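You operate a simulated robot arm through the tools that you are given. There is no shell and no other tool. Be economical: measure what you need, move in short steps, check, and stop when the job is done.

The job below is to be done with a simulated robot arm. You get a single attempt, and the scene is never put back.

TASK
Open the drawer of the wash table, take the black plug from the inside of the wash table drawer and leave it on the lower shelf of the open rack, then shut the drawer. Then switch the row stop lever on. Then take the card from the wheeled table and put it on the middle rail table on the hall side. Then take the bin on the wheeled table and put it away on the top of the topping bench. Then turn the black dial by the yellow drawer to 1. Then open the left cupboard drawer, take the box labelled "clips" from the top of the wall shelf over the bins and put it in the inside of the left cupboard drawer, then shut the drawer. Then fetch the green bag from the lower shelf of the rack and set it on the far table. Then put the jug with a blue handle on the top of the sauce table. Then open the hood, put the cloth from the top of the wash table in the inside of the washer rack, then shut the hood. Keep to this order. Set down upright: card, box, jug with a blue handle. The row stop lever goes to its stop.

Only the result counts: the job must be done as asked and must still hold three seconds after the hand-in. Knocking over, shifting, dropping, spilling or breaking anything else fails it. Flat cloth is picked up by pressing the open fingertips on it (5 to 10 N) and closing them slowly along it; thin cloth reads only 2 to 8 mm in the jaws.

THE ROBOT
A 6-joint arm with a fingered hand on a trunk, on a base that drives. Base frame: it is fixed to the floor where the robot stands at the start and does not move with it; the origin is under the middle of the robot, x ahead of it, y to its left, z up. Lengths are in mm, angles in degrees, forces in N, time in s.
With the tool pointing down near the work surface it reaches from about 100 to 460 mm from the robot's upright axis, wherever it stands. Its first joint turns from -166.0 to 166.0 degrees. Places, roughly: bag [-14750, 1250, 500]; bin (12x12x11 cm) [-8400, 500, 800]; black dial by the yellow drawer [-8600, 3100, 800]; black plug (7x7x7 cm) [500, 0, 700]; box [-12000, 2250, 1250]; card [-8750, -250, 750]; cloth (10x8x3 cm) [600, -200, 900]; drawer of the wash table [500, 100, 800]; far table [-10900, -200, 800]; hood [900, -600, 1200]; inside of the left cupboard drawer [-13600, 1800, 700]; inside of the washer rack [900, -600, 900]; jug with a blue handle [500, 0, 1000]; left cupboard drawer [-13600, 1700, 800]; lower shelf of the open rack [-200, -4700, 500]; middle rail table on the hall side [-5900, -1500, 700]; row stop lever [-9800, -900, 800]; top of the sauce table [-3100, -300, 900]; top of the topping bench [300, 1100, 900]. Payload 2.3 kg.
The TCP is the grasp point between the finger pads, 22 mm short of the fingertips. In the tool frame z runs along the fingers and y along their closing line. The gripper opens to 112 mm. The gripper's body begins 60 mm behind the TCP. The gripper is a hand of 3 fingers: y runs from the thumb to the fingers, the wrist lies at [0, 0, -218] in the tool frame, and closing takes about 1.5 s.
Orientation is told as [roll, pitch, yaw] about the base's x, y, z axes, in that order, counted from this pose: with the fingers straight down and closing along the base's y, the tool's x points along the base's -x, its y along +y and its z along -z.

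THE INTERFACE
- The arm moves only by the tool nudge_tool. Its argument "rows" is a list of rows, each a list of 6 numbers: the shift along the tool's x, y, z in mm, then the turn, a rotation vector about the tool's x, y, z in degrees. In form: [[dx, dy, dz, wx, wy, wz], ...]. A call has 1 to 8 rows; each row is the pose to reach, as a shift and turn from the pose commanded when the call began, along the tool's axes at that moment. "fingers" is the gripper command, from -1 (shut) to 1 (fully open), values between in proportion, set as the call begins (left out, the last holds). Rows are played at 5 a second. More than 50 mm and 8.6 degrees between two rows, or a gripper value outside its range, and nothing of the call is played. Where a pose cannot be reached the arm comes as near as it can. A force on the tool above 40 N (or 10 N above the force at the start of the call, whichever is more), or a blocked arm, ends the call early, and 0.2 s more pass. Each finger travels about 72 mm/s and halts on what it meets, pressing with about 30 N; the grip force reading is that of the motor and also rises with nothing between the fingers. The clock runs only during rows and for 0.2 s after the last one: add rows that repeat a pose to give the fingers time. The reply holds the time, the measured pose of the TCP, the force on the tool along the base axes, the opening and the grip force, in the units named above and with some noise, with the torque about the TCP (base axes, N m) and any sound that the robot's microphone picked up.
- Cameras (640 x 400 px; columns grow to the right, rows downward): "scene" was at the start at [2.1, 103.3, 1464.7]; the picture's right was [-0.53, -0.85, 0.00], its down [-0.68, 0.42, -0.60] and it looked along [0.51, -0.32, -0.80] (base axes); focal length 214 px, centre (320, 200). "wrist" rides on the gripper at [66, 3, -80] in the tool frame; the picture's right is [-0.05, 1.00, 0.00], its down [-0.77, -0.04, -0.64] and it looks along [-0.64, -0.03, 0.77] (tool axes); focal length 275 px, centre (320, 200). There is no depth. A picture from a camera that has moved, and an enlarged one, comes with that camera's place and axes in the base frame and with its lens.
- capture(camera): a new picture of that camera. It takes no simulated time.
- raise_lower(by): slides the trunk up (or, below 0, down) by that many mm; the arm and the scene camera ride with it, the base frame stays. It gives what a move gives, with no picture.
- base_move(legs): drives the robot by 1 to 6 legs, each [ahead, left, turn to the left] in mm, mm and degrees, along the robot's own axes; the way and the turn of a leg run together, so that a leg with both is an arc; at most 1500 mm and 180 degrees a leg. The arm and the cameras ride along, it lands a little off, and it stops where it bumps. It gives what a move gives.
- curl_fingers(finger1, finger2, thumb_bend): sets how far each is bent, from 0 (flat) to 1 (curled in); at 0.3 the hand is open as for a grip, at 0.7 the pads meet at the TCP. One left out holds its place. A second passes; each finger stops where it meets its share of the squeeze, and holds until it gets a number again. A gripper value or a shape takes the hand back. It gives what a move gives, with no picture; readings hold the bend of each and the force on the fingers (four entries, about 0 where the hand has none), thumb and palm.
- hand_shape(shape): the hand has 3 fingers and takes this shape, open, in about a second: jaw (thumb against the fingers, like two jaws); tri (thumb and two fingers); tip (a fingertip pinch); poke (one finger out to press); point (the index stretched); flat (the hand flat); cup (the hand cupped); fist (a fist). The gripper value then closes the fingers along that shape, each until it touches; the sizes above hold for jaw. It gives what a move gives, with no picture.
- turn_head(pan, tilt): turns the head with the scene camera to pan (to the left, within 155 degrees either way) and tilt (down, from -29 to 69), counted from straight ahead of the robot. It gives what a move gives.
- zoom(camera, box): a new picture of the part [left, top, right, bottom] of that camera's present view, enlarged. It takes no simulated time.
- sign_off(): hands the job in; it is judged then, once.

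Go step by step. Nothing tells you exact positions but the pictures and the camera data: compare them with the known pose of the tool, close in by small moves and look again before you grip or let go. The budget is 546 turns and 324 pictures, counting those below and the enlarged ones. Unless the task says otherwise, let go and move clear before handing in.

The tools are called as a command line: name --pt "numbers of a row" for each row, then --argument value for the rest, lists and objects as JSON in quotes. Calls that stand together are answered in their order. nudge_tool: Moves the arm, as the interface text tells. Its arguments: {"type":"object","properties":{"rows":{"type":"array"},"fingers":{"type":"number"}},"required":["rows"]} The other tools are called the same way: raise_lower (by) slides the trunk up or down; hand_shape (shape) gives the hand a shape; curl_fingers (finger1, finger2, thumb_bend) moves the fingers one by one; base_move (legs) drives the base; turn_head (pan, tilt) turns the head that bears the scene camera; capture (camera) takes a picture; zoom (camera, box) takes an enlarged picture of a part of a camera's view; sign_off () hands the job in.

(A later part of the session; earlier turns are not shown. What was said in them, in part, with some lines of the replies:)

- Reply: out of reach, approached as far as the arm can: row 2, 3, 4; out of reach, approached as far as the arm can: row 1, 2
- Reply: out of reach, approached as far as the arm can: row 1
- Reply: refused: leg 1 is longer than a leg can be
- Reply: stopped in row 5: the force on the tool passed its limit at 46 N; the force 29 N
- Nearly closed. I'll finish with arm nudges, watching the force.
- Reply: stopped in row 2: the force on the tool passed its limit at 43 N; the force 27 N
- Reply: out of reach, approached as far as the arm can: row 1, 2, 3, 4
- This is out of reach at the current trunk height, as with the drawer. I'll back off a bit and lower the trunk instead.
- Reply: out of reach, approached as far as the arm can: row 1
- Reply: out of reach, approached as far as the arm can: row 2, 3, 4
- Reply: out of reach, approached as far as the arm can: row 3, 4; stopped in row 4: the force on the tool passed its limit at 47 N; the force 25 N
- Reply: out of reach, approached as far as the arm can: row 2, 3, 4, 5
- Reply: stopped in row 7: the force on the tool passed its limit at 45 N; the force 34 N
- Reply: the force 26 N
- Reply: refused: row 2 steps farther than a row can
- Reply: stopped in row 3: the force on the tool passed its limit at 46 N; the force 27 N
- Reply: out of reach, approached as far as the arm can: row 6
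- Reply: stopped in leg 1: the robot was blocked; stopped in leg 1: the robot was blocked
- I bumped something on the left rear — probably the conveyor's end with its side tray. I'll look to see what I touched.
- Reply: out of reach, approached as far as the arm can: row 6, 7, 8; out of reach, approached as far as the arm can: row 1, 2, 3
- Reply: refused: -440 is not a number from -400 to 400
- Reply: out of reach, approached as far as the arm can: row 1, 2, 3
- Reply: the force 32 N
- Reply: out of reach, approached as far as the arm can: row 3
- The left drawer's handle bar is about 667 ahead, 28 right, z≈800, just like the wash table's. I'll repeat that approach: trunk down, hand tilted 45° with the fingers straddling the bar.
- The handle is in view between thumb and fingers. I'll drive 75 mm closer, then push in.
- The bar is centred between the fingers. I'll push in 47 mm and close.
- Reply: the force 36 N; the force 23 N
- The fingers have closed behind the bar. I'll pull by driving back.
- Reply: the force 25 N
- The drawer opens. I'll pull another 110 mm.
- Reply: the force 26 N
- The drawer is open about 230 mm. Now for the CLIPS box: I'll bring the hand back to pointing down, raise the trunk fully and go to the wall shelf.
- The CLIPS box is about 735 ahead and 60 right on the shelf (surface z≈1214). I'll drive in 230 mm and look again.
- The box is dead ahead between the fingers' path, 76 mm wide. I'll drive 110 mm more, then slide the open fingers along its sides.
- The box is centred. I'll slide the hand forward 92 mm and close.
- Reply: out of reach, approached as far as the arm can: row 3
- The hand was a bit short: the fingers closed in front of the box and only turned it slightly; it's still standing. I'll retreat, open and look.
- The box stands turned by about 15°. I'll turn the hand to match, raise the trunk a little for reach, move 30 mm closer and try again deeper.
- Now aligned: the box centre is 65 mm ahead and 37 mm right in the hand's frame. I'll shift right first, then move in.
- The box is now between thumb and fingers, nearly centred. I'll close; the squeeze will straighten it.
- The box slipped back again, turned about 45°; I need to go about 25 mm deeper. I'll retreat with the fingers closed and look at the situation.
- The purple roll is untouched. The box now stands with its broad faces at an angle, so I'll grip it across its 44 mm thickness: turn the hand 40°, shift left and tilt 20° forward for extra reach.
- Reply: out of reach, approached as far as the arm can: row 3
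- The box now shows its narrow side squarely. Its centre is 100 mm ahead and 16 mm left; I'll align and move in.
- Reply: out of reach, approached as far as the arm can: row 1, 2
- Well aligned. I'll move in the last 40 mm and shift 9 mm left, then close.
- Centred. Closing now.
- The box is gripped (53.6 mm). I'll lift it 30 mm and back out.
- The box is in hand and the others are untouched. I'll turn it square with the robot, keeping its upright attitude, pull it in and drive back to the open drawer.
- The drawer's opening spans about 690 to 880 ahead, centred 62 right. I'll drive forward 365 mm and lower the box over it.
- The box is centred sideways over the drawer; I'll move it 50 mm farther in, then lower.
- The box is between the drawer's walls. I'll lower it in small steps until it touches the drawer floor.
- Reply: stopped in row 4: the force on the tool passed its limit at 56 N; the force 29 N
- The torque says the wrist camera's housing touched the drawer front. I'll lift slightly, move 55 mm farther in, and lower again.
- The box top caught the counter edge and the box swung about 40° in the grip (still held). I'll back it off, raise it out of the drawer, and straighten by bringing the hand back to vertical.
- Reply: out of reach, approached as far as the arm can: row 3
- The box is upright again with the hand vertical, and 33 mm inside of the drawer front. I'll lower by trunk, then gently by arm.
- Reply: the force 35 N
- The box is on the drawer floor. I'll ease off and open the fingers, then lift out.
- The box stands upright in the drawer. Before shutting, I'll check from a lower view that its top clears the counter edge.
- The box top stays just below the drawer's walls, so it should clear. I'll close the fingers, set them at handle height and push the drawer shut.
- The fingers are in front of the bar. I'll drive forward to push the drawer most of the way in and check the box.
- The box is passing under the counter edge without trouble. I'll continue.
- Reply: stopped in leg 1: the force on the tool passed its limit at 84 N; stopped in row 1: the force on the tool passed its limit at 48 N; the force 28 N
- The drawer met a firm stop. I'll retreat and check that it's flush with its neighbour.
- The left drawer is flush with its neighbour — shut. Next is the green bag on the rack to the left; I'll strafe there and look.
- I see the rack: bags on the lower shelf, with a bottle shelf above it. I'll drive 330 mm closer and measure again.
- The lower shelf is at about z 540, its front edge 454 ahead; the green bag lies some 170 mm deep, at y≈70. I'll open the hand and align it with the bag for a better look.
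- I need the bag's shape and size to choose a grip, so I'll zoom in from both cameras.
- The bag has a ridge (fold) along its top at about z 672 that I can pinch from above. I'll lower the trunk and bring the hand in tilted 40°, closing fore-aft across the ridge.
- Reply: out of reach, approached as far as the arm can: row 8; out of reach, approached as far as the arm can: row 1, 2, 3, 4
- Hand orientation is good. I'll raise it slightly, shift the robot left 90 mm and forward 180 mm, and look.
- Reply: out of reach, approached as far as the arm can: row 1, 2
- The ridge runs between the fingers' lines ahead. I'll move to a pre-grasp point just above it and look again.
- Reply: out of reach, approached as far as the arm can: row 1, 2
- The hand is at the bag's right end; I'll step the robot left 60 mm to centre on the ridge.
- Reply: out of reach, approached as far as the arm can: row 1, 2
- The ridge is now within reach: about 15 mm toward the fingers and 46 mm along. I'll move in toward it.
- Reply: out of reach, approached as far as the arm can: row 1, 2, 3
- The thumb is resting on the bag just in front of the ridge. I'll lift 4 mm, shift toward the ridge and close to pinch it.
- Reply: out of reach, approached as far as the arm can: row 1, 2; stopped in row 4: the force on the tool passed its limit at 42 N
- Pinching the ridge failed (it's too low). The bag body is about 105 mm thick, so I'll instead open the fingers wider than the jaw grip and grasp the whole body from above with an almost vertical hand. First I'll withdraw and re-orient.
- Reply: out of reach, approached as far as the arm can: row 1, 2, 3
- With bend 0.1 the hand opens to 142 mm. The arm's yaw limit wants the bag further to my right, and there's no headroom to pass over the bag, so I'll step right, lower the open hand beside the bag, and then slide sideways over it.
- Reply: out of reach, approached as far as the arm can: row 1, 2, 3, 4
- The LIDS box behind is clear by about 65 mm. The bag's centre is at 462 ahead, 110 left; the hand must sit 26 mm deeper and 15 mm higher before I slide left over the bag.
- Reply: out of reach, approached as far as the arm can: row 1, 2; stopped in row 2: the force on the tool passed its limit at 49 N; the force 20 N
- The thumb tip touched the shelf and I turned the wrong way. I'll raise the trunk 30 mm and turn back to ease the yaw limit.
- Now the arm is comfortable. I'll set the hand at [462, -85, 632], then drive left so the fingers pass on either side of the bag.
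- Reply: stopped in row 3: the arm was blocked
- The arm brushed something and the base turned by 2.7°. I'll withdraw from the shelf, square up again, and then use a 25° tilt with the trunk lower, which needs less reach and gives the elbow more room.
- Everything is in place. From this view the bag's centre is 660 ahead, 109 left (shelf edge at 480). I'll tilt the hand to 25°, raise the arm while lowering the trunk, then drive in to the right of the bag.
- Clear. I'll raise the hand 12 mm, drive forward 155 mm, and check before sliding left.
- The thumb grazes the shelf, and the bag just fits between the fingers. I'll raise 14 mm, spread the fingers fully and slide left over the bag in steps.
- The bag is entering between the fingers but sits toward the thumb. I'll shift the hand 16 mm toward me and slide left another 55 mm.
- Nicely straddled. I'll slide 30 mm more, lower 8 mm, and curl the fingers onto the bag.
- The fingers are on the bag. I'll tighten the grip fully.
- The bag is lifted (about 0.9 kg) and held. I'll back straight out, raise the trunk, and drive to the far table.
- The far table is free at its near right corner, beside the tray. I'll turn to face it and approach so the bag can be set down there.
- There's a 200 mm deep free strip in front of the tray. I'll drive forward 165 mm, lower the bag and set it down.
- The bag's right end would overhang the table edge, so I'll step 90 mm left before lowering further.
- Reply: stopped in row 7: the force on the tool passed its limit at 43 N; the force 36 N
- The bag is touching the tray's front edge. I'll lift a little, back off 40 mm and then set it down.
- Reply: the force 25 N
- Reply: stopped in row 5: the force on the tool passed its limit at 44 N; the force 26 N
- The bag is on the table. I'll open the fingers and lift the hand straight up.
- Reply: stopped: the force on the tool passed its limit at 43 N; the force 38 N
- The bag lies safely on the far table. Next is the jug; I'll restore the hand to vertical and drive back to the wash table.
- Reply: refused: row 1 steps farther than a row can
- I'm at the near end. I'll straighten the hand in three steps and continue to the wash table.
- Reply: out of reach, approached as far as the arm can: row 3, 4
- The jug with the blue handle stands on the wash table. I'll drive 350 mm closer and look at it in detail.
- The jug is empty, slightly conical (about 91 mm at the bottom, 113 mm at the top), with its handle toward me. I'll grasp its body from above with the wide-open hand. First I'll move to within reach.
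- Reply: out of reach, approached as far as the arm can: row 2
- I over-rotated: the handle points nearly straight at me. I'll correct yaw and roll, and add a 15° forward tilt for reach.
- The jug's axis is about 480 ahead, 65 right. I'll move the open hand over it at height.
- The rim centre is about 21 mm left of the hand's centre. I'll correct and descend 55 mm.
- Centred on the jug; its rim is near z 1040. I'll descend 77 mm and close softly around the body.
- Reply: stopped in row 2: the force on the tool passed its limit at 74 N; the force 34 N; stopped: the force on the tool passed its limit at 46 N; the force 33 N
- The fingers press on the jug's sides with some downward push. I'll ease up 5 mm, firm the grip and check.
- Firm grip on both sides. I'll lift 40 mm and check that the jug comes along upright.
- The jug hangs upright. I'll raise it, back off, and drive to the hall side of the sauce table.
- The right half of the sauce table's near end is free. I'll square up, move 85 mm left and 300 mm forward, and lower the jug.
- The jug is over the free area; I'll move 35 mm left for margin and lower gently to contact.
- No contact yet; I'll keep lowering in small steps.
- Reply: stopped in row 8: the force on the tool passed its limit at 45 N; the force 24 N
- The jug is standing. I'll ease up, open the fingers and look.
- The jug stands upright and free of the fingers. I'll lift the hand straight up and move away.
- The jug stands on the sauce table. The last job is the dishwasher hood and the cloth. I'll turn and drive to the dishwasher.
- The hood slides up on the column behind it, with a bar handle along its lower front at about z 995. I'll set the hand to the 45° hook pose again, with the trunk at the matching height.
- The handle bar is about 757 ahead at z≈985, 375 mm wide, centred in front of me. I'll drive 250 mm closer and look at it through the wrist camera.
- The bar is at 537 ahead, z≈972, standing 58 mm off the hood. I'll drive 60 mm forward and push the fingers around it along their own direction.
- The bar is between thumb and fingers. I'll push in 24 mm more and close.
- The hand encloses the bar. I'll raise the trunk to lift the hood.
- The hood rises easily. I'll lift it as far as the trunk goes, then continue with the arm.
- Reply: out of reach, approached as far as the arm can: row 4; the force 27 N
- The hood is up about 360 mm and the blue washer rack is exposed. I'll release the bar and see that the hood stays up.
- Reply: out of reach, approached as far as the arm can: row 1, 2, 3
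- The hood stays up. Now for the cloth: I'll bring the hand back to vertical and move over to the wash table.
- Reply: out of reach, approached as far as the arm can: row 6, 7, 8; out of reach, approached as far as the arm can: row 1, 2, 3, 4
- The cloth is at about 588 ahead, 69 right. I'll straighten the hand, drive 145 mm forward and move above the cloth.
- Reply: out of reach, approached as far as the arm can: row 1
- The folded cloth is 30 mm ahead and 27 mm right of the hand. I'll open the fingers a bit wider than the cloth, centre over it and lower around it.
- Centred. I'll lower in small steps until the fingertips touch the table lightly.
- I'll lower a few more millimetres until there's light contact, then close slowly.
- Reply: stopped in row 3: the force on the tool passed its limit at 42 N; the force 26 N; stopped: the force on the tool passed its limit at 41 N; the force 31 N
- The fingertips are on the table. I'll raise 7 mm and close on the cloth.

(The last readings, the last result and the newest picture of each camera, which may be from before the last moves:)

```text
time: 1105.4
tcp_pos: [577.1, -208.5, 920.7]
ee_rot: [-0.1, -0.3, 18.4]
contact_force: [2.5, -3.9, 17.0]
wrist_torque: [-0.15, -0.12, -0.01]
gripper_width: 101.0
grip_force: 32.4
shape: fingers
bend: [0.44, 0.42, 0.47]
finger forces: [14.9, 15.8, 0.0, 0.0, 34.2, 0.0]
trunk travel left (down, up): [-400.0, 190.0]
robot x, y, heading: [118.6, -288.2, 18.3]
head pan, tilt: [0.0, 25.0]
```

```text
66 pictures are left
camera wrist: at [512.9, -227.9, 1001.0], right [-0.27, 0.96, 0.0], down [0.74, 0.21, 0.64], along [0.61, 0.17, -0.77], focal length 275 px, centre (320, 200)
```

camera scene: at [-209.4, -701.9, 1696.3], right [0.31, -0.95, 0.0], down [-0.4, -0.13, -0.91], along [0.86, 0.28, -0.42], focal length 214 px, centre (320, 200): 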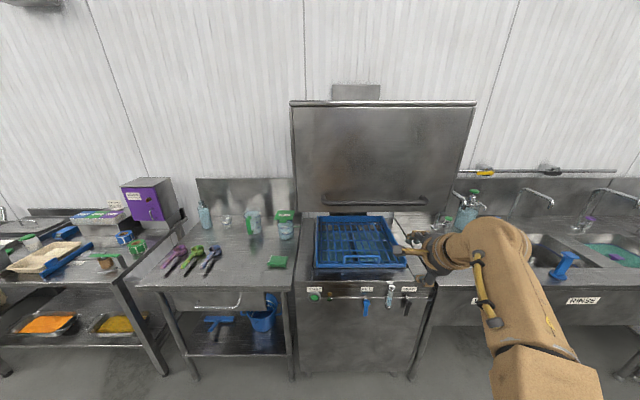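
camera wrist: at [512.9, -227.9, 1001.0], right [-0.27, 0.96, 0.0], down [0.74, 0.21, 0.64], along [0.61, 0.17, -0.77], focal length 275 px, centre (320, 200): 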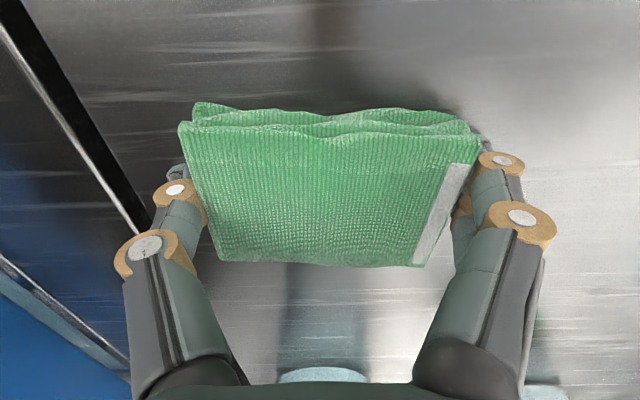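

The cloth is gripped as a block (101 mm). I'll lift it.

nudge_tool --pt "0 0 -12 0 0 0" --pt "0 0 -30 0 0 0" --pt "0 0 -60 0 0 0" --pt "0 0 -100 0 0 0"

capture --camera "wrist"

```text
time: 1106.4
tcp_pos: [578.6, -214.9, 1005.7]
ee_rot: [-0.1, -0.2, 18.5]
contact_force: [-0.5, 0.3, -0.9]
wrist_torque: [0.0, 0.03, -0.01]
gripper_width: 99.0
grip_force: 31.6
shape: fingers
bend: [0.44, 0.43, 0.49]
finger forces: [15.9, 15.4, 0.0, 0.0, 32.6, 0.0]
out of reach, approached as far as the arm can: row 4
trunk travel left (down, up): [-400.0, 190.0]
robot x, y, heading: [117.3, -287.7, 18.2]
head pan, tilt: [0.0, 25.0]
```

```text
65 pictures are left
camera wrist: at [512.5, -234.2, 1085.6], right [-0.27, 0.96, 0.0], down [0.74, 0.21, 0.64], along [0.61, 0.17, -0.77], focal length 275 px, centre (320, 200)
```

wrist: 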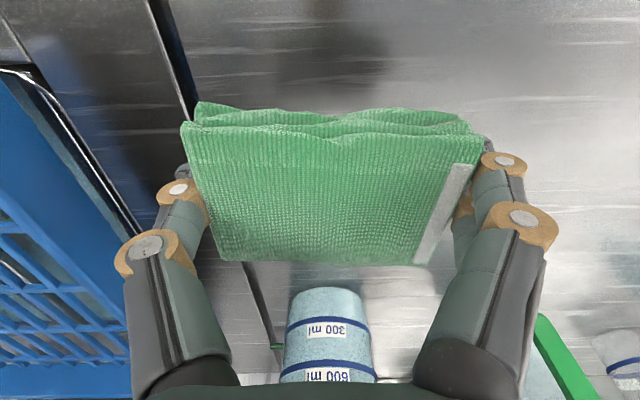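

The cloth is lifted. I'll back off, shift over to the dishwasher and look into it before entering.

base_move --legs '[[-300, 0, 0], [0, -430, 0]]'

nudge_tool --pt "0 0 0 0 -7 0" --pt "0 0 0 0 -14 0" --pt "0 0 0 0 -20 0"

turn_head --pan 0 --tilt 30

capture --camera "scene"

capture --camera "wrist"

```text
time: 1110.7
tcp_pos: [427.1, -717.6, 1005.1]
ee_rot: [-0.3, -0.2, 18.7]
contact_force: [-0.6, -0.1, -0.6]
wrist_torque: [-0.01, -0.01, 0.0]
gripper_width: 99.1
grip_force: 32.2
shape: fingers
bend: [0.44, 0.43, 0.49]
finger forces: [16.0, 15.4, 0.1, 0.0, 32.5, 0.0]
trunk travel left (down, up): [-400.0, 190.0]
robot x, y, heading: [-32.2, -792.8, 18.6]
head pan, tilt: [0.0, 25.0]
```

```text
time: 1111.5
tcp_pos: [427.6, -717.5, 1006.2]
ee_rot: [-0.3, -20.3, 18.9]
contact_force: [0.6, -0.1, 0.5]
wrist_torque: [0.01, 0.0, -0.02]
gripper_width: 98.6
grip_force: 30.9
shape: fingers
bend: [0.44, 0.43, 0.49]
finger forces: [15.3, 14.8, 0.0, 0.0, 31.2, 0.0]
trunk travel left (down, up): [-400.0, 190.0]
robot x, y, heading: [-33.0, -794.0, 18.8]
head pan, tilt: [0.0, 25.0]
```

```text
time: 1112.2
tcp_pos: [428.2, -717.8, 1006.0]
ee_rot: [-0.3, -20.2, 18.7]
contact_force: [-0.3, 0.1, 0.0]
wrist_torque: [-0.04, 0.01, 0.02]
gripper_width: 98.4
grip_force: 30.8
shape: fingers
bend: [0.44, 0.43, 0.49]
finger forces: [15.5, 14.7, 0.1, 0.0, 31.2, 0.0]
trunk travel left (down, up): [-400.0, 190.0]
robot x, y, heading: [-32.3, -797.0, 18.4]
head pan, tilt: [0.0, 30.0]
```

```text
64 pictures are left
camera scene: at [-49.1, -649.0, 1498.4], right [0.32, -0.95, 0.0], down [-0.47, -0.16, -0.87], along [0.82, 0.28, -0.5], focal length 214 px, centre (320, 200)
```

scene: 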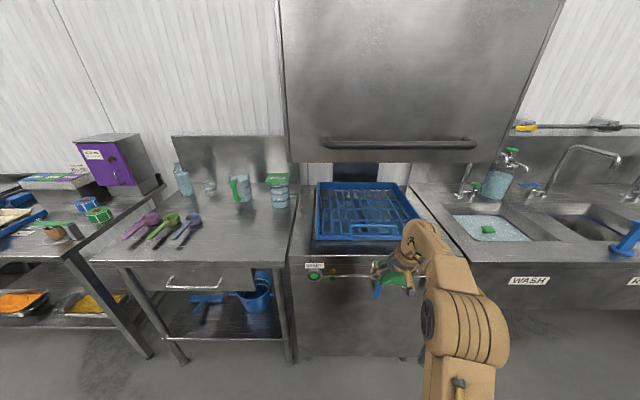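

```text
63 pictures are left
camera wrist: at [339.8, -744.5, 1058.2], right [-0.28, 0.96, 0.01], down [0.49, 0.13, 0.86], along [0.83, 0.25, -0.51], focal length 275 px, centre (320, 200)
```

wrist: 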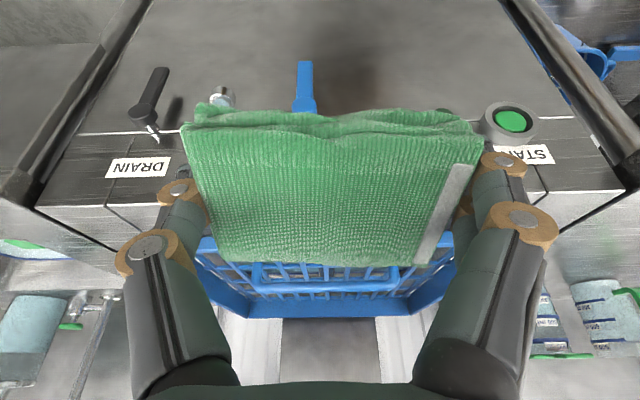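

The rack's front wall top is at about z 967 and the raised hood's lower edge at about z 1280. I'll tilt the hand to 30°, raise it 20 mm and drive in under the hood.

nudge_tool --pt "0 0 0 0 -5 0" --pt "0 0 0 0 -10 0" --pt "-5 0 -19 0 -10 0"

base_move --legs '[[250, 0, 0]]'

capture --camera "scene"

capture --camera "wrist"

```text
time: 1113.0
tcp_pos: [424.6, -718.0, 1025.7]
ee_rot: [-0.3, -30.2, 18.9]
contact_force: [-0.1, 0.2, -0.5]
wrist_torque: [0.03, 0.0, 0.0]
gripper_width: 98.3
grip_force: 30.2
shape: fingers
bend: [0.44, 0.43, 0.49]
finger forces: [15.4, 14.8, 0.0, 0.1, 30.8, 0.0]
trunk travel left (down, up): [-400.0, 190.0]
robot x, y, heading: [-31.1, -791.2, 18.3]
head pan, tilt: [0.0, 30.0]
```

```text
time: 1114.8
tcp_pos: [661.9, -637.3, 1025.2]
ee_rot: [-0.2, -30.1, 18.9]
contact_force: [-0.5, 0.0, -0.3]
wrist_torque: [-0.01, 0.01, 0.0]
gripper_width: 98.5
grip_force: 30.5
shape: fingers
bend: [0.44, 0.43, 0.49]
finger forces: [15.4, 14.7, 0.0, 0.0, 31.1, 0.1]
trunk travel left (down, up): [-400.0, 190.0]
robot x, y, heading: [202.9, -714.9, 18.7]
head pan, tilt: [0.0, 30.0]
```

```text
62 pictures are left
camera scene: at [187.9, -569.3, 1498.3], right [0.32, -0.95, 0.0], down [-0.47, -0.16, -0.87], along [0.82, 0.28, -0.5], focal length 214 px, centre (320, 200)
```

scene: 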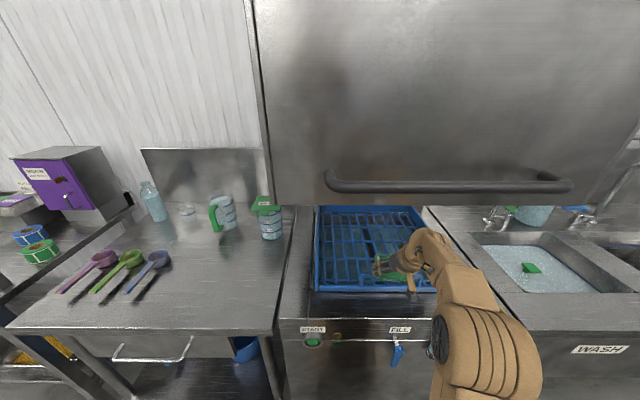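

```text
61 pictures are left
camera wrist: at [567.3, -667.5, 1061.3], right [-0.28, 0.96, 0.02], down [0.34, 0.08, 0.94], along [0.9, 0.27, -0.35], focal length 275 px, centre (320, 200)
```

wrist: 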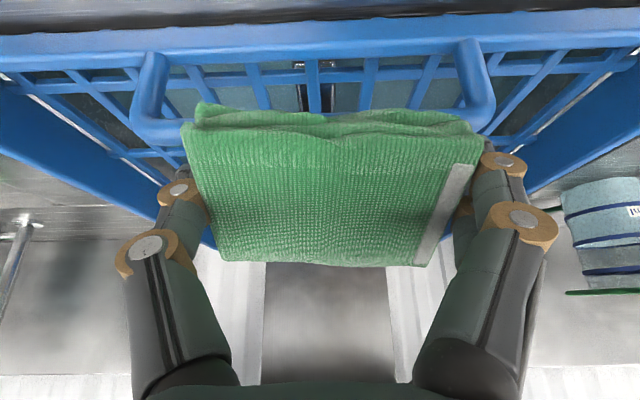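

The cloth is just past the rack's front wall. I'll go 70 mm farther with the base and 45 mm with the arm.

base_move --legs '[[65, 0, 0]]'

nudge_tool --pt "-20 0 12 0 0 0" --pt "-40 0 23 0 0 0"

capture --camera "scene"

capture --camera "wrist"

```text
time: 1115.8
tcp_pos: [724.0, -616.5, 1026.0]
ee_rot: [-0.2, -30.0, 18.9]
contact_force: [0.5, 0.7, 0.1]
wrist_torque: [-0.05, 0.01, 0.02]
gripper_width: 98.2
grip_force: 30.5
shape: fingers
bend: [0.44, 0.43, 0.49]
finger forces: [15.4, 14.7, 0.0, 0.0, 31.1, 0.1]
trunk travel left (down, up): [-400.0, 190.0]
robot x, y, heading: [265.4, -694.8, 18.8]
head pan, tilt: [0.0, 30.0]
```

```text
time: 1116.4
tcp_pos: [766.9, -601.0, 1025.7]
ee_rot: [-0.2, -30.2, 19.0]
contact_force: [0.1, 0.1, -0.1]
wrist_torque: [0.0, 0.03, -0.04]
gripper_width: 98.4
grip_force: 30.8
shape: fingers
bend: [0.44, 0.43, 0.49]
finger forces: [15.4, 14.6, 0.0, 0.1, 30.8, 0.1]
trunk travel left (down, up): [-400.0, 190.0]
robot x, y, heading: [264.5, -690.3, 18.7]
head pan, tilt: [0.0, 30.0]
```

```text
60 pictures are left
camera scene: at [249.6, -548.6, 1498.3], right [0.32, -0.95, 0.0], down [-0.47, -0.16, -0.87], along [0.82, 0.28, -0.5], focal length 214 px, centre (320, 200)
```

scene: 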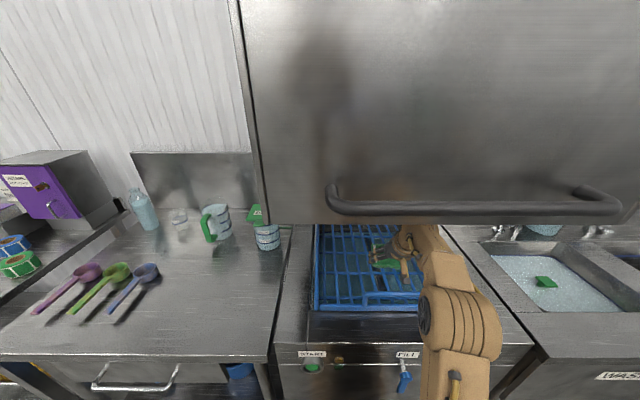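

```text
59 pictures are left
camera wrist: at [672.9, -631.5, 1061.8], right [-0.28, 0.96, 0.02], down [0.34, 0.08, 0.94], along [0.9, 0.27, -0.35], focal length 275 px, centre (320, 200)
```

wrist: 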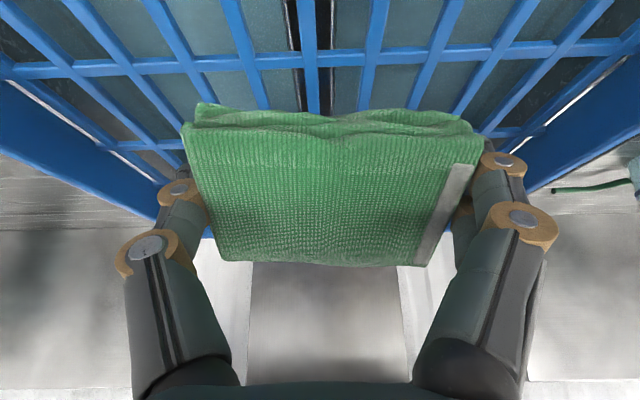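

The cloth is over the rack's floor. I'll lower by trunk, then gently by arm to contact.

raise_lower --by -45

nudge_tool --pt "4 0 7 0 0 0" --pt "7 0 12 0 0 0" --pt "10 0 17 0 0 0" --pt "13 0 22 0 0 0" --pt "16 0 27 0 0 0" --pt "18 0 31 0 0 0" --pt "20 0 35 0 0 0"

capture --camera "wrist"

```text
time: 1117.3
tcp_pos: [767.7, -602.2, 981.6]
ee_rot: [-0.1, -30.2, 18.9]
contact_force: [0.1, -0.2, -1.0]
wrist_torque: [0.02, -0.01, -0.01]
gripper_width: 98.4
grip_force: 30.2
shape: fingers
bend: [0.44, 0.43, 0.49]
finger forces: [15.4, 14.5, 0.0, 0.0, 30.8, 0.0]
trunk travel left (down, up): [-355.0, 235.0]
robot x, y, heading: [265.7, -692.2, 18.8]
head pan, tilt: [0.0, 30.0]
```

```text
time: 1118.9
tcp_pos: [767.9, -600.9, 943.1]
ee_rot: [-0.3, -30.4, 19.0]
contact_force: [1.4, 1.8, 11.3]
wrist_torque: [-0.57, -0.01, 0.11]
gripper_width: 98.1
grip_force: 30.9
shape: fingers
bend: [0.44, 0.43, 0.5]
finger forces: [16.1, 14.9, 0.0, 0.1, 30.6, 0.0]
trunk travel left (down, up): [-355.0, 235.0]
robot x, y, heading: [268.7, -692.7, 18.2]
head pan, tilt: [0.0, 30.0]
```

```text
58 pictures are left
camera wrist: at [672.5, -631.6, 977.9], right [-0.28, 0.96, 0.02], down [0.34, 0.08, 0.94], along [0.9, 0.27, -0.34], focal length 275 px, centre (320, 200)
```

wrist: 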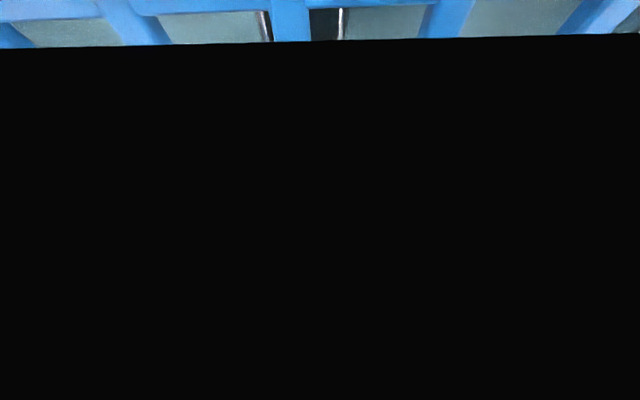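

The wrist camera is blocked by something close. I'll look with the head camera.

turn_head --pan -12 --tilt 45

zoom --camera "scene" --box '[220, 60, 440, 240]'

```text
time: 1119.6
tcp_pos: [768.0, -601.1, 940.9]
ee_rot: [-0.3, -30.3, 19.0]
contact_force: [3.2, 1.4, 13.7]
wrist_torque: [-0.67, 0.05, 0.13]
gripper_width: 98.2
grip_force: 30.8
shape: fingers
bend: [0.45, 0.43, 0.5]
finger forces: [16.2, 14.6, 0.0, 0.0, 30.6, 0.1]
trunk travel left (down, up): [-355.0, 235.0]
robot x, y, heading: [267.7, -694.2, 18.7]
head pan, tilt: [-12.0, 45.0]
```

```text
2.22 times, centred on (330, 150) of scene
camera zoom: at [242.7, -568.0, 1430.8], right [0.12, -0.99, 0.0], down [-0.7, -0.08, -0.71], along [0.7, 0.08, -0.71], focal length 477 px, centre (298, 311)
```

zoom: 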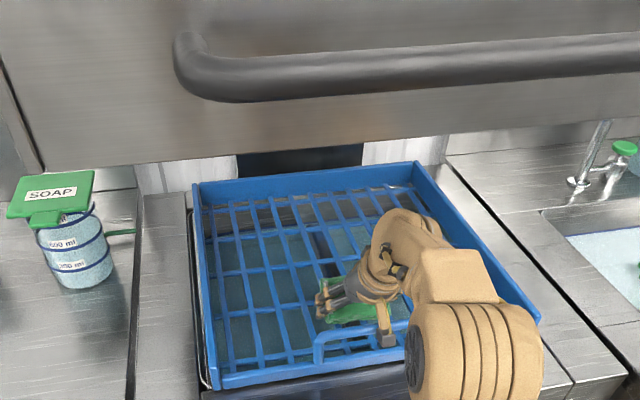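

The camera housing is touching the rack's front handle. I'll lift 20 mm, go 40 mm farther in, and lower again.

nudge_tool --pt "-10 0 -17 0 0 0" --pt "-27 0 -7 0 0 0" --pt "-45 0 3 0 0 0" --pt "-45 0 3 0 0 0"

nudge_tool --pt "4 0 7 0 0 0" --pt "8 0 14 0 0 0" --pt "11 0 19 0 0 0" --pt "13.5 0 23.5 0 0 0" --pt "16 0 28 0 0 0" --pt "18.5 0 32 0 0 0"

capture --camera "wrist"

zoom --camera "scene" --box '[220, 60, 440, 240]'

```text
time: 1120.6
tcp_pos: [807.4, -588.4, 959.3]
ee_rot: [-0.2, -30.2, 18.9]
contact_force: [-0.1, 0.1, -0.7]
wrist_torque: [0.0, 0.01, 0.02]
gripper_width: 98.1
grip_force: 31.4
shape: fingers
bend: [0.45, 0.43, 0.5]
finger forces: [16.1, 15.1, 0.0, 0.0, 32.3, 0.0]
trunk travel left (down, up): [-355.0, 235.0]
robot x, y, heading: [264.0, -691.4, 18.8]
head pan, tilt: [-12.0, 45.0]
```

```text
time: 1121.9
tcp_pos: [807.1, -588.2, 934.0]
ee_rot: [-0.1, -31.5, 18.6]
contact_force: [1.4, -0.4, 23.1]
wrist_torque: [0.76, 0.65, -0.05]
gripper_width: 98.8
grip_force: 35.7
shape: fingers
bend: [0.48, 0.42, 0.51]
finger forces: [26.3, 15.3, 0.0, 0.1, 29.7, 0.0]
trunk travel left (down, up): [-355.0, 235.0]
robot x, y, heading: [266.9, -693.0, 18.6]
head pan, tilt: [-12.0, 45.0]
stopped in row 6: the force on the tool passed its limit at 45 N (the readings are from after the stop); the commanded pose is now the measured one
```

```text
56 pictures are left
camera wrist: at [711.9, -619.0, 968.8], right [-0.28, 0.96, 0.02], down [0.32, 0.07, 0.94], along [0.91, 0.27, -0.33], focal length 275 px, centre (320, 200)
```

wrist: 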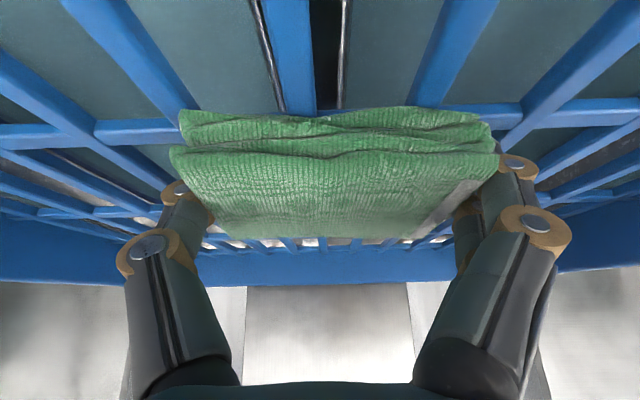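

```text
2.22 times, centred on (330, 150) of scene
camera zoom: at [241.7, -569.1, 1430.7], right [0.11, -0.99, 0.0], down [-0.7, -0.08, -0.71], along [0.7, 0.08, -0.71], focal length 477 px, centre (298, 311)
```

zoom: 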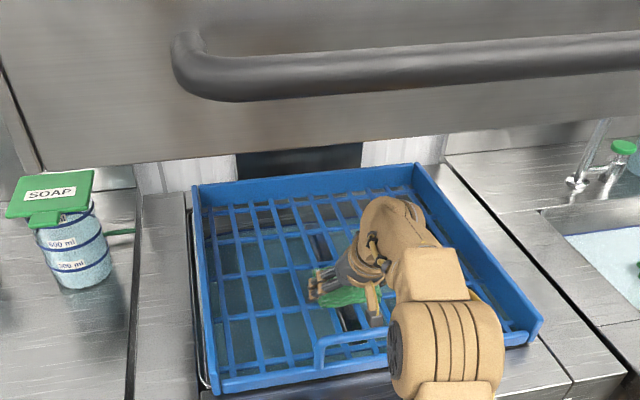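

The cloth rests on the rack's lattice floor. I'll ease up and open the fingers.

nudge_tool --pt "-2 0 -4 0 0 0" --pt "-2 0 -4 0 0 0"

curl_fingers --finger1 0.2 --finger2 0.2 --thumb_bend 0.2

nudge_tool --pt "-10 0 -17 0 0 0" --pt "-25 0 -43 0 0 0" --pt "-40 0 -69 0 0 0"

capture --camera "wrist"

```text
time: 1122.5
tcp_pos: [806.1, -588.9, 935.7]
ee_rot: [-0.2, -30.7, 18.7]
contact_force: [-0.6, -1.1, 6.9]
wrist_torque: [0.15, 0.29, 0.05]
gripper_width: 98.5
grip_force: 31.5
shape: fingers
bend: [0.48, 0.42, 0.5]
finger forces: [17.1, 14.7, 0.0, 0.0, 31.5, 0.0]
trunk travel left (down, up): [-355.0, 235.0]
robot x, y, heading: [267.6, -693.0, 18.5]
head pan, tilt: [-12.0, 45.0]
```

```text
time: 1123.5
tcp_pos: [807.3, -588.1, 934.7]
ee_rot: [-0.2, -30.9, 18.7]
contact_force: [-0.9, -0.4, 0.4]
wrist_torque: [0.0, -0.03, 0.01]
gripper_width: 129.0
grip_force: 0.1
shape: fingers
bend: [0.2, 0.2, 0.2]
finger forces: [0.1, 0.0, 0.0, 0.0, 0.0, 0.0]
trunk travel left (down, up): [-355.0, 235.0]
robot x, y, heading: [265.2, -692.1, 18.8]
head pan, tilt: [-12.0, 45.0]
```

```text
time: 1124.3
tcp_pos: [806.7, -588.1, 1015.8]
ee_rot: [-0.1, -30.7, 18.8]
contact_force: [-0.6, -0.4, 0.0]
wrist_torque: [0.02, 0.03, 0.0]
gripper_width: 128.8
grip_force: 0.0
shape: fingers
bend: [0.2, 0.2, 0.2]
finger forces: [0.1, 0.0, 0.1, 0.0, 0.1, 0.0]
trunk travel left (down, up): [-355.0, 235.0]
robot x, y, heading: [263.2, -694.1, 18.7]
head pan, tilt: [-12.0, 45.0]
```

```text
54 pictures are left
camera wrist: at [711.1, -618.4, 1050.9], right [-0.28, 0.96, 0.02], down [0.33, 0.08, 0.94], along [0.9, 0.27, -0.34], focal length 275 px, centre (320, 200)
```

wrist: 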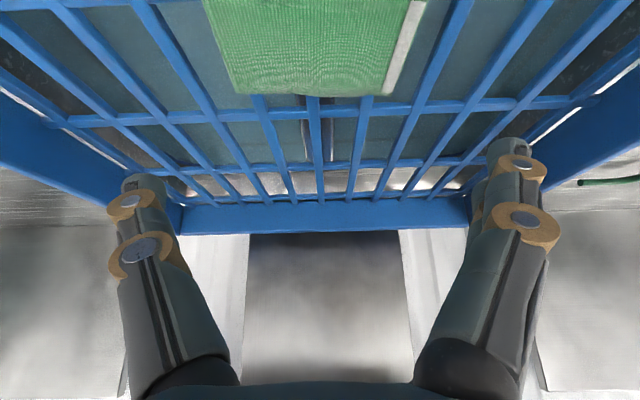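

The cloth lies in the washer rack. I'll back out and set up the hook pose again to bring the hood down.

base_move --legs '[[-450, 0, 0]]'

nudge_tool --pt "15 0 0 0 8 0" --pt "30 0 0 0 16 0" --pt "45 0 0 0 24 0" --pt "60 0 0 0 30.5 0" --fingers 0.2

nudge_tool --pt "0 0 0 -2.93 -2.93 7.08" --pt "0 0 0 -5.85 -5.85 14.15" --pt "0 0 0 -8.78 -8.78 21.23" --pt "0 0 0 -11.7 -11.7 28.3" --pt "0 0 0 -14.63 -14.63 35.4" --pt "0 0 0 -17.55 -17.55 42.45" --pt "0 0 0 -20.5 -20.5 49.5" --pt "0 0 0 -23.4 -23.4 56.6"

nudge_tool --pt "0 0 0 -2.93 -2.93 7.08" --pt "0 0 0 -5.85 -5.85 14.15" --pt "0 0 0 -8.78 -8.78 21.23" --pt "0 0 0 -11.7 -11.7 28.3"

raise_lower --by 235

turn_head --pan 0 --tilt 25

capture --camera "scene"

capture --camera "wrist"

```text
time: 1127.0
tcp_pos: [377.7, -731.3, 1015.2]
ee_rot: [-0.1, -30.9, 19.0]
contact_force: [0.4, -0.1, -0.6]
wrist_torque: [0.0, 0.0, -0.02]
gripper_width: 128.8
grip_force: 0.2
shape: fingers
bend: [0.2, 0.2, 0.2]
finger forces: [0.0, 0.0, 0.1, 0.0, 0.0, 0.0]
trunk travel left (down, up): [-355.0, 235.0]
robot x, y, heading: [-162.9, -840.1, 18.7]
head pan, tilt: [-12.0, 45.0]
```

```text
time: 1128.0
tcp_pos: [296.3, -773.5, 962.8]
ee_rot: [-0.2, -0.4, 18.8]
contact_force: [-0.4, 0.8, 0.1]
wrist_torque: [-0.02, 0.05, -0.02]
gripper_width: 67.6
grip_force: 0.0
shape: jaw
bend: [0.71, 0.71, 0.71]
finger forces: [0.0, 0.0, 0.0, 0.0, 0.0, 0.0]
out of reach, approached as far as the arm can: row 2, 3, 4
trunk travel left (down, up): [-355.0, 235.0]
robot x, y, heading: [-161.3, -842.3, 18.9]
head pan, tilt: [-12.0, 45.0]
```

```text
time: 1129.8
tcp_pos: [271.6, -943.2, 1068.9]
ee_rot: [29.7, -4.4, -38.9]
contact_force: [1.0, 0.8, 0.1]
wrist_torque: [-0.08, 0.09, -0.02]
gripper_width: 67.1
grip_force: 0.1
shape: jaw
bend: [0.71, 0.71, 0.71]
finger forces: [0.0, 0.0, 0.0, 0.1, 0.1, 0.0]
out of reach, approached as far as the arm can: row 1, 2, 3, 4, 5, 6, 7, 8
trunk travel left (down, up): [-355.0, 235.0]
robot x, y, heading: [-163.5, -838.6, 18.9]
head pan, tilt: [-12.0, 45.0]
```

```text
time: 1130.8
tcp_pos: [269.2, -945.0, 1072.2]
ee_rot: [42.2, 2.5, -68.5]
contact_force: [0.9, 0.2, -1.1]
wrist_torque: [0.04, -0.04, 0.0]
gripper_width: 67.4
grip_force: 0.0
shape: jaw
bend: [0.71, 0.71, 0.71]
finger forces: [0.0, 0.0, 0.0, 0.1, 0.0, 0.1]
out of reach, approached as far as the arm can: row 1, 2, 3
trunk travel left (down, up): [-355.0, 235.0]
robot x, y, heading: [-159.1, -840.8, 18.8]
head pan, tilt: [-12.0, 45.0]
```

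```text
time: 1133.3
tcp_pos: [268.4, -943.7, 1307.2]
ee_rot: [42.1, 3.0, -68.7]
contact_force: [0.1, 0.2, -0.2]
wrist_torque: [-0.05, 0.02, 0.0]
gripper_width: 67.4
grip_force: 0.0
shape: jaw
bend: [0.71, 0.71, 0.71]
finger forces: [0.0, 0.0, 0.0, 0.1, 0.0, 0.0]
trunk travel left (down, up): [-590.0, 0.0]
robot x, y, heading: [-160.5, -840.3, 18.5]
head pan, tilt: [-12.0, 45.0]
```

```text
time: 1134.1
tcp_pos: [267.8, -943.3, 1307.5]
ee_rot: [42.1, 3.0, -68.6]
contact_force: [0.5, 0.2, -0.5]
wrist_torque: [0.02, 0.01, -0.01]
gripper_width: 67.3
grip_force: 0.0
shape: jaw
bend: [0.71, 0.71, 0.71]
finger forces: [0.0, 0.1, 0.0, 0.0, 0.0, 0.1]
trunk travel left (down, up): [-590.0, 0.0]
robot x, y, heading: [-163.9, -840.9, 18.8]
head pan, tilt: [0.0, 25.0]
```

```text
53 pictures are left
camera scene: at [-178.3, -693.3, 1696.2], right [0.32, -0.95, 0.0], down [-0.4, -0.14, -0.91], along [0.86, 0.29, -0.42], focal length 214 px, centre (320, 200)
```

scene: 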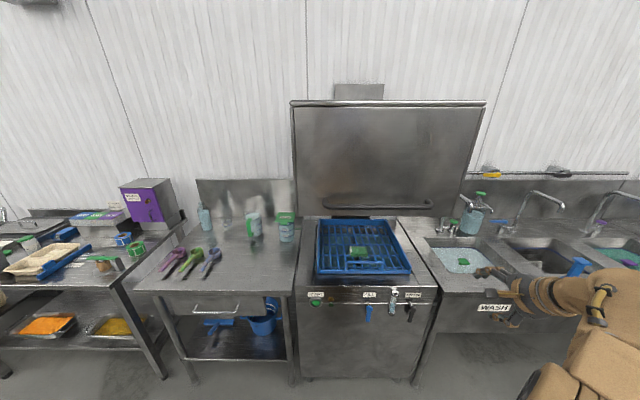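

```text
52 pictures are left
camera wrist: at [195.9, -906.0, 1371.7], right [0.72, 0.19, 0.67], down [-0.13, -0.9, 0.41], along [0.68, -0.38, -0.62], focal length 275 px, centre (320, 200)
```

wrist: 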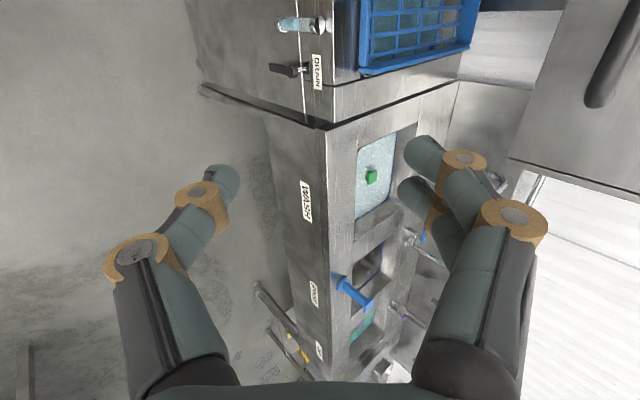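

The cloth is in the rack and the hood is up. I'll step left and forward so that the bar lines up with the hand.

base_move --legs '[[0, 150, 0], [265, 0, 0]]'

nudge_tool --pt "0 25 0 0 0 0" --pt "0 50 0 0 0 0"

capture --camera "wrist"

```text
time: 1137.0
tcp_pos: [470.8, -717.7, 1305.5]
ee_rot: [42.1, 2.9, -68.8]
contact_force: [0.8, 0.4, -0.4]
wrist_torque: [0.01, 0.02, 0.01]
gripper_width: 67.3
grip_force: 0.0
shape: jaw
bend: [0.71, 0.71, 0.71]
finger forces: [0.1, 0.1, 0.0, 0.0, 0.0, 0.0]
trunk travel left (down, up): [-590.0, 0.0]
robot x, y, heading: [41.4, -617.1, 18.7]
head pan, tilt: [0.0, 25.0]
```

```text
time: 1137.6
tcp_pos: [506.3, -707.6, 1340.5]
ee_rot: [42.1, 3.0, -68.9]
contact_force: [1.0, 0.5, -0.6]
wrist_torque: [0.01, 0.03, -0.03]
gripper_width: 67.3
grip_force: 0.1
shape: jaw
bend: [0.71, 0.71, 0.71]
finger forces: [0.1, 0.0, 0.1, 0.1, 0.0, 0.0]
trunk travel left (down, up): [-590.0, 0.0]
robot x, y, heading: [38.1, -612.6, 18.6]
head pan, tilt: [0.0, 25.0]
```

```text
51 pictures are left
camera wrist: at [434.4, -668.6, 1405.2], right [0.72, 0.19, 0.67], down [-0.13, -0.9, 0.41], along [0.68, -0.38, -0.62], focal length 275 px, centre (320, 200)
```

wrist: 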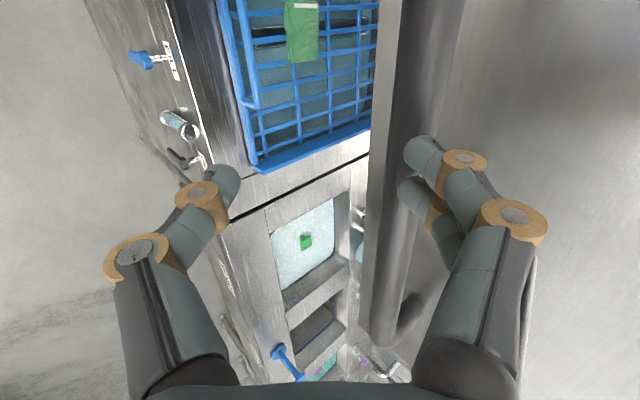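

The bar is 35 mm toward the finger side. I'll back off slightly, shift, then push in.

nudge_tool --pt "0 0 -20 0 0 0" --pt "0 18 -20 0 0 0" --pt "0 36 -20 0 0 0"

capture --camera "wrist"

```text
time: 1138.4
tcp_pos: [507.5, -702.1, 1371.4]
ee_rot: [42.2, 2.9, -68.8]
contact_force: [0.1, -0.6, -0.3]
wrist_torque: [0.0, 0.0, 0.03]
gripper_width: 67.1
grip_force: 0.0
shape: jaw
bend: [0.71, 0.71, 0.71]
finger forces: [0.0, 0.1, 0.0, 0.0, 0.0, 0.1]
out of reach, approached as far as the arm can: row 3
trunk travel left (down, up): [-590.0, 0.0]
robot x, y, heading: [39.0, -610.3, 18.7]
head pan, tilt: [0.0, 25.0]
```

```text
50 pictures are left
camera wrist: at [434.9, -663.5, 1435.5], right [0.72, 0.19, 0.67], down [-0.14, -0.9, 0.41], along [0.68, -0.38, -0.62], focal length 275 px, centre (320, 200)
```

wrist: 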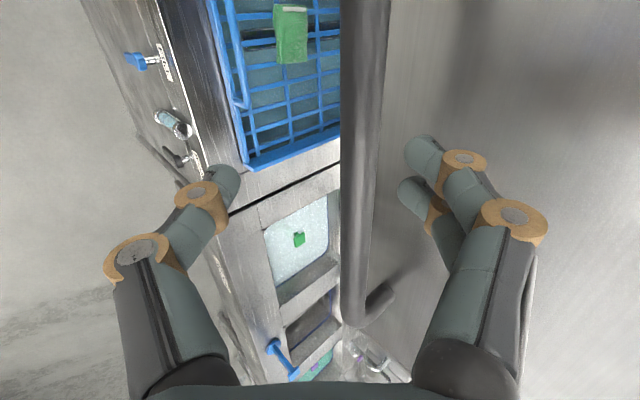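

The bar is between the fingers now. I'll push in along the fingers and close.

nudge_tool --pt "0 8 20 0 0 0" --pt "0 15 40 0 0 0" --pt "0 17 54 0 0 0"

nudge_tool --pt "0 0 0 0 0 0" --pt "0 0 0 0 0 0" --pt "0 0 0 0 0 0" --pt "0 0 0 0 0 0" --pt "0 0 0 0 0 0" --pt "0 0 0 0 0 0" --fingers -1

capture --camera "wrist"

```text
time: 1139.2
tcp_pos: [550.5, -682.0, 1339.4]
ee_rot: [42.2, 2.9, -68.8]
contact_force: [0.7, -1.0, -0.2]
wrist_torque: [0.01, 0.01, -0.01]
gripper_width: 67.3
grip_force: 0.0
shape: jaw
bend: [0.71, 0.71, 0.71]
finger forces: [0.0, 0.0, 0.0, 0.0, 0.0, 0.0]
out of reach, approached as far as the arm can: row 2
trunk travel left (down, up): [-590.0, 0.0]
robot x, y, heading: [38.9, -614.2, 18.5]
head pan, tilt: [0.0, 25.0]
```

```text
time: 1140.6
tcp_pos: [552.8, -682.2, 1338.0]
ee_rot: [42.1, 2.9, -68.8]
contact_force: [2.3, 1.8, -6.7]
wrist_torque: [0.01, 0.07, 0.02]
gripper_width: 8.2
grip_force: 30.2
shape: jaw
bend: [0.73, 0.73, 0.72]
finger forces: [11.1, 11.0, 0.0, 0.0, 24.0, 0.0]
trunk travel left (down, up): [-590.0, 0.0]
robot x, y, heading: [37.9, -612.0, 18.6]
head pan, tilt: [0.0, 25.0]
```

```text
49 pictures are left
camera wrist: at [480.4, -643.7, 1403.6], right [0.72, 0.19, 0.67], down [-0.14, -0.9, 0.41], along [0.68, -0.38, -0.62], focal length 275 px, centre (320, 200)
```

wrist: 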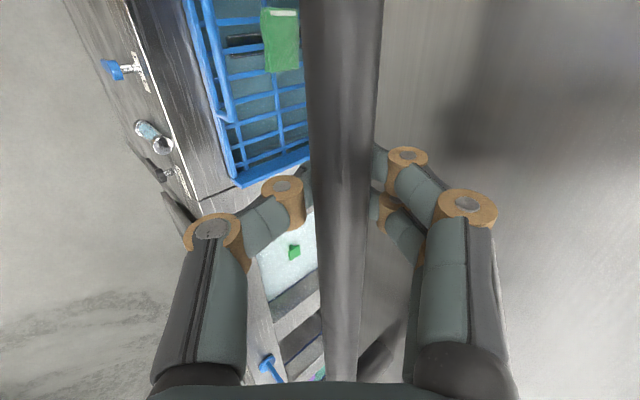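

The bar is enclosed. I'll lower the trunk to bring the hood down.

raise_lower --by -200

raise_lower --by -140

capture --camera "scene"

```text
time: 1142.8
tcp_pos: [554.9, -680.7, 1138.4]
ee_rot: [42.0, 2.9, -68.8]
contact_force: [18.5, 6.4, 4.5]
wrist_torque: [-0.1, 0.25, 0.02]
gripper_width: 5.5
grip_force: 30.3
shape: jaw
bend: [0.76, 0.76, 0.74]
finger forces: [11.8, 12.1, 0.0, 0.1, 15.9, 0.1]
trunk travel left (down, up): [-390.0, 200.0]
robot x, y, heading: [39.9, -612.9, 18.6]
head pan, tilt: [0.0, 25.0]
```

```text
time: 1144.4
tcp_pos: [554.7, -680.3, 997.1]
ee_rot: [41.8, 2.9, -68.8]
contact_force: [20.8, 7.8, 2.5]
wrist_torque: [-0.16, 0.33, 0.01]
gripper_width: 5.3
grip_force: 30.3
shape: jaw
bend: [0.76, 0.76, 0.74]
finger forces: [13.0, 13.2, 0.0, 0.0, 16.3, 0.1]
trunk travel left (down, up): [-250.0, 340.0]
robot x, y, heading: [34.4, -614.3, 18.7]
head pan, tilt: [0.0, 25.0]
```

```text
48 pictures are left
camera scene: at [29.6, -464.7, 1356.0], right [0.32, -0.95, 0.0], down [-0.4, -0.14, -0.9], along [0.86, 0.29, -0.43], focal length 214 px, centre (320, 200)
```

scene: 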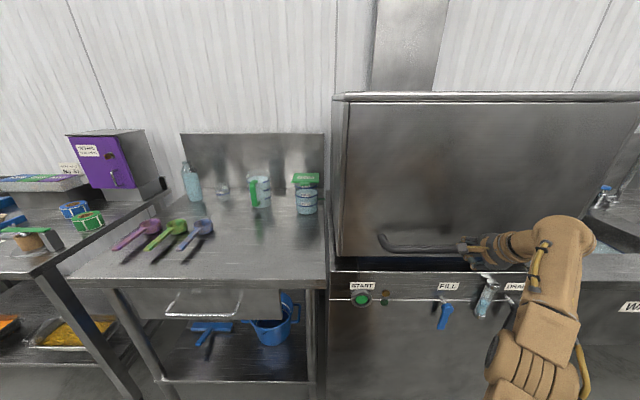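

Nearly down. I'll lower the remaining few centimetres until it seats.

raise_lower --by -25

raise_lower --by -15

zoom --camera "scene" --box '[300, 200, 560, 320]'

```text
time: 1145.1
tcp_pos: [553.8, -680.0, 970.1]
ee_rot: [41.8, 3.0, -68.8]
contact_force: [21.4, 9.8, -5.2]
wrist_torque: [-0.19, 0.39, 0.04]
gripper_width: 4.3
grip_force: 29.8
shape: jaw
bend: [0.76, 0.76, 0.74]
finger forces: [12.4, 12.6, 0.0, 0.1, 18.6, 0.0]
trunk travel left (down, up): [-225.0, 365.0]
robot x, y, heading: [37.0, -614.1, 18.6]
head pan, tilt: [0.0, 25.0]
```

```text
time: 1145.8
tcp_pos: [554.6, -680.4, 955.0]
ee_rot: [41.7, 3.0, -68.7]
contact_force: [21.4, 9.5, -8.3]
wrist_torque: [-0.15, 0.45, 0.05]
gripper_width: 4.3
grip_force: 29.9
shape: jaw
bend: [0.76, 0.76, 0.74]
finger forces: [12.5, 12.6, 0.1, 0.0, 19.6, 0.0]
trunk travel left (down, up): [-210.0, 380.0]
robot x, y, heading: [39.8, -611.2, 18.5]
head pan, tilt: [0.0, 25.0]
```

```text
2.46 times, centred on (430, 260) of scene
camera zoom: at [30.6, -464.6, 1315.7], right [0.32, -0.95, 0.0], down [-0.41, -0.14, -0.9], along [0.86, 0.29, -0.43], focal length 528 px, centre (49, 52)
```

zoom: 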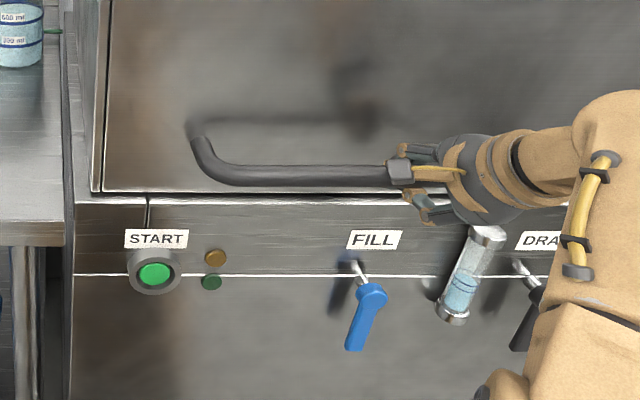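

It looks seated. I'll press down a little more to be sure it's on its stop.

raise_lower --by -12

zoom --camera "scene" --box '[300, 200, 480, 320]'

```text
time: 1146.3
tcp_pos: [555.3, -679.5, 952.1]
ee_rot: [43.1, 2.9, -69.0]
contact_force: [21.2, 2.2, 13.5]
wrist_torque: [-0.02, 0.31, -0.06]
gripper_width: 5.8
grip_force: 30.0
shape: jaw
bend: [0.76, 0.76, 0.75]
finger forces: [14.2, 14.6, 0.1, 0.0, 12.8, 0.0]
trunk travel left (down, up): [-199.0, 391.0]
robot x, y, heading: [41.3, -614.6, 18.6]
head pan, tilt: [0.0, 25.0]
stopped: the force on the tool passed its limit at 43 N (the readings are from after the stop); the commanded pose is now the measured one
```

```text
3.33 times, centred on (390, 260) of scene
camera zoom: at [27.6, -466.0, 1305.6], right [0.32, -0.95, 0.0], down [-0.4, -0.14, -0.91], along [0.86, 0.29, -0.43], focal length 715 px, centre (87, 0)
```

zoom: 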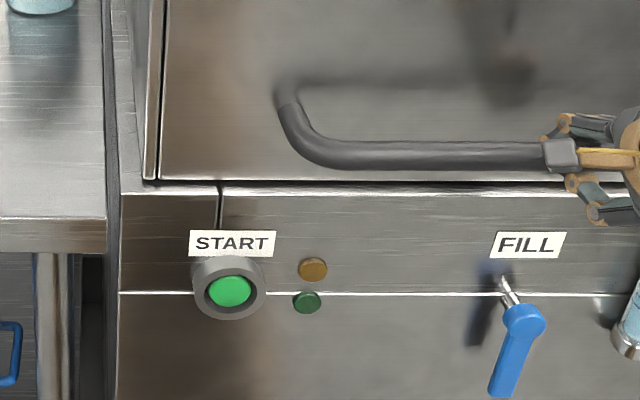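

The hood is on its stop. I'll release the bar, retreat and check.

nudge_tool --pt "0 0 0 0 0 0" --pt "0 0 0 0 0 0" --pt "0 0 0 0 0 0" --pt "0 0 0 0 0 0" --pt "0 0 -20 0 0 0" --pt "0 0 -45 0 0 0" --pt "0 0 -70 0 0 0" --fingers 0.2

base_move --legs '[[-350, 0, 0]]'

turn_head --pan -5 --tilt 30

capture --camera "scene"

```text
time: 1147.9
tcp_pos: [498.3, -697.8, 992.5]
ee_rot: [43.1, 2.8, -68.9]
contact_force: [0.5, -0.3, 0.4]
wrist_torque: [0.0, 0.05, 0.04]
gripper_width: 67.5
grip_force: 0.1
shape: jaw
bend: [0.71, 0.71, 0.71]
finger forces: [0.0, 0.1, 0.0, 0.0, 0.0, 0.0]
out of reach, approached as far as the arm can: row 6, 7
trunk travel left (down, up): [-199.0, 391.0]
robot x, y, heading: [39.6, -611.0, 18.6]
head pan, tilt: [0.0, 25.0]
```

```text
time: 1150.1
tcp_pos: [170.8, -807.9, 992.5]
ee_rot: [43.1, 2.8, -68.8]
contact_force: [-0.3, 0.3, -0.4]
wrist_torque: [-0.01, 0.02, 0.01]
gripper_width: 67.3
grip_force: 0.0
shape: jaw
bend: [0.71, 0.71, 0.71]
finger forces: [0.0, 0.0, 0.0, 0.0, 0.0, 0.0]
trunk travel left (down, up): [-199.0, 391.0]
robot x, y, heading: [-290.7, -721.2, 19.0]
head pan, tilt: [0.0, 25.0]
```

```text
time: 1150.8
tcp_pos: [169.9, -808.3, 992.4]
ee_rot: [43.1, 2.6, -68.7]
contact_force: [0.1, 0.3, 0.3]
wrist_torque: [0.01, -0.01, 0.01]
gripper_width: 67.6
grip_force: 0.2
shape: jaw
bend: [0.71, 0.71, 0.71]
finger forces: [0.0, 0.0, 0.0, 0.0, 0.0, 0.0]
trunk travel left (down, up): [-199.0, 391.0]
robot x, y, heading: [-289.0, -724.5, 18.9]
head pan, tilt: [-5.0, 30.0]
```

```text
45 pictures are left
camera scene: at [-305.0, -586.9, 1297.7], right [0.24, -0.97, 0.0], down [-0.49, -0.12, -0.87], along [0.84, 0.21, -0.5], focal length 214 px, centre (320, 200)
```

scene: 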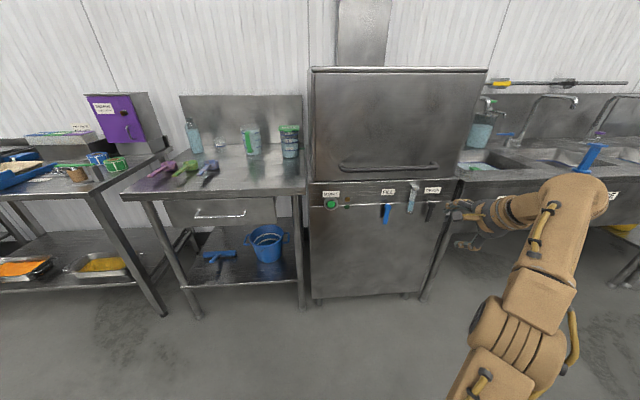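

The hood is shut, the cloth is inside, the drawer is closed and the hand is clear. All the steps are done in order, so I'm handing in.

sign_off

```text
The job is handed in.
```

I did all nine parts of the job in the order you gave, moved the hand clear and handed it in. The bag and robot bumped a few things on the way, described below.

- **Plug:** it stands on the lower shelf of the open rack. I pushed the wash table drawer shut against its stop.
- **Row stop lever:** I swung the purple lever, labelled "ONE ROW off / on", over to on until it met its stop.
- **Card:** it stands upright on the middle rail table on the hall side.
- **Bin:** it is on the topping bench, between the green mat and the beige tray.
- **Dial:** it points to 1.
- **Box:** the CLIPS box was upright in the left cupboard drawer when I let go. The drawer closed flush with its neighbour, but I could not see the box after that.
- **Green bag:** it lies on the far table, in front of the tray.
- **Jug:** it stands upright on the sauce table.
- **Cloth and hood:** the cloth is in the washer rack and the hood is down on its stop.

Four things were touched along the way:

- **Purple tub:** the robot was blocked at the conveyor end, beside the tub. By comparing pictures, the tub had not moved beyond measuring error.
- **Far table tray:** the bag pressed against its front edge while I set it down. I saw no shift in the pictures.
- **Rack with the bag:** the hand touched the shelf, and the arm was blocked once hard enough to turn the robot about 3°. The shelves looked unchanged afterwards.
- **Wall shelf:** the CLIPS box was nudged around before I got a good grip, and the purple roll behind it looked unmoved.
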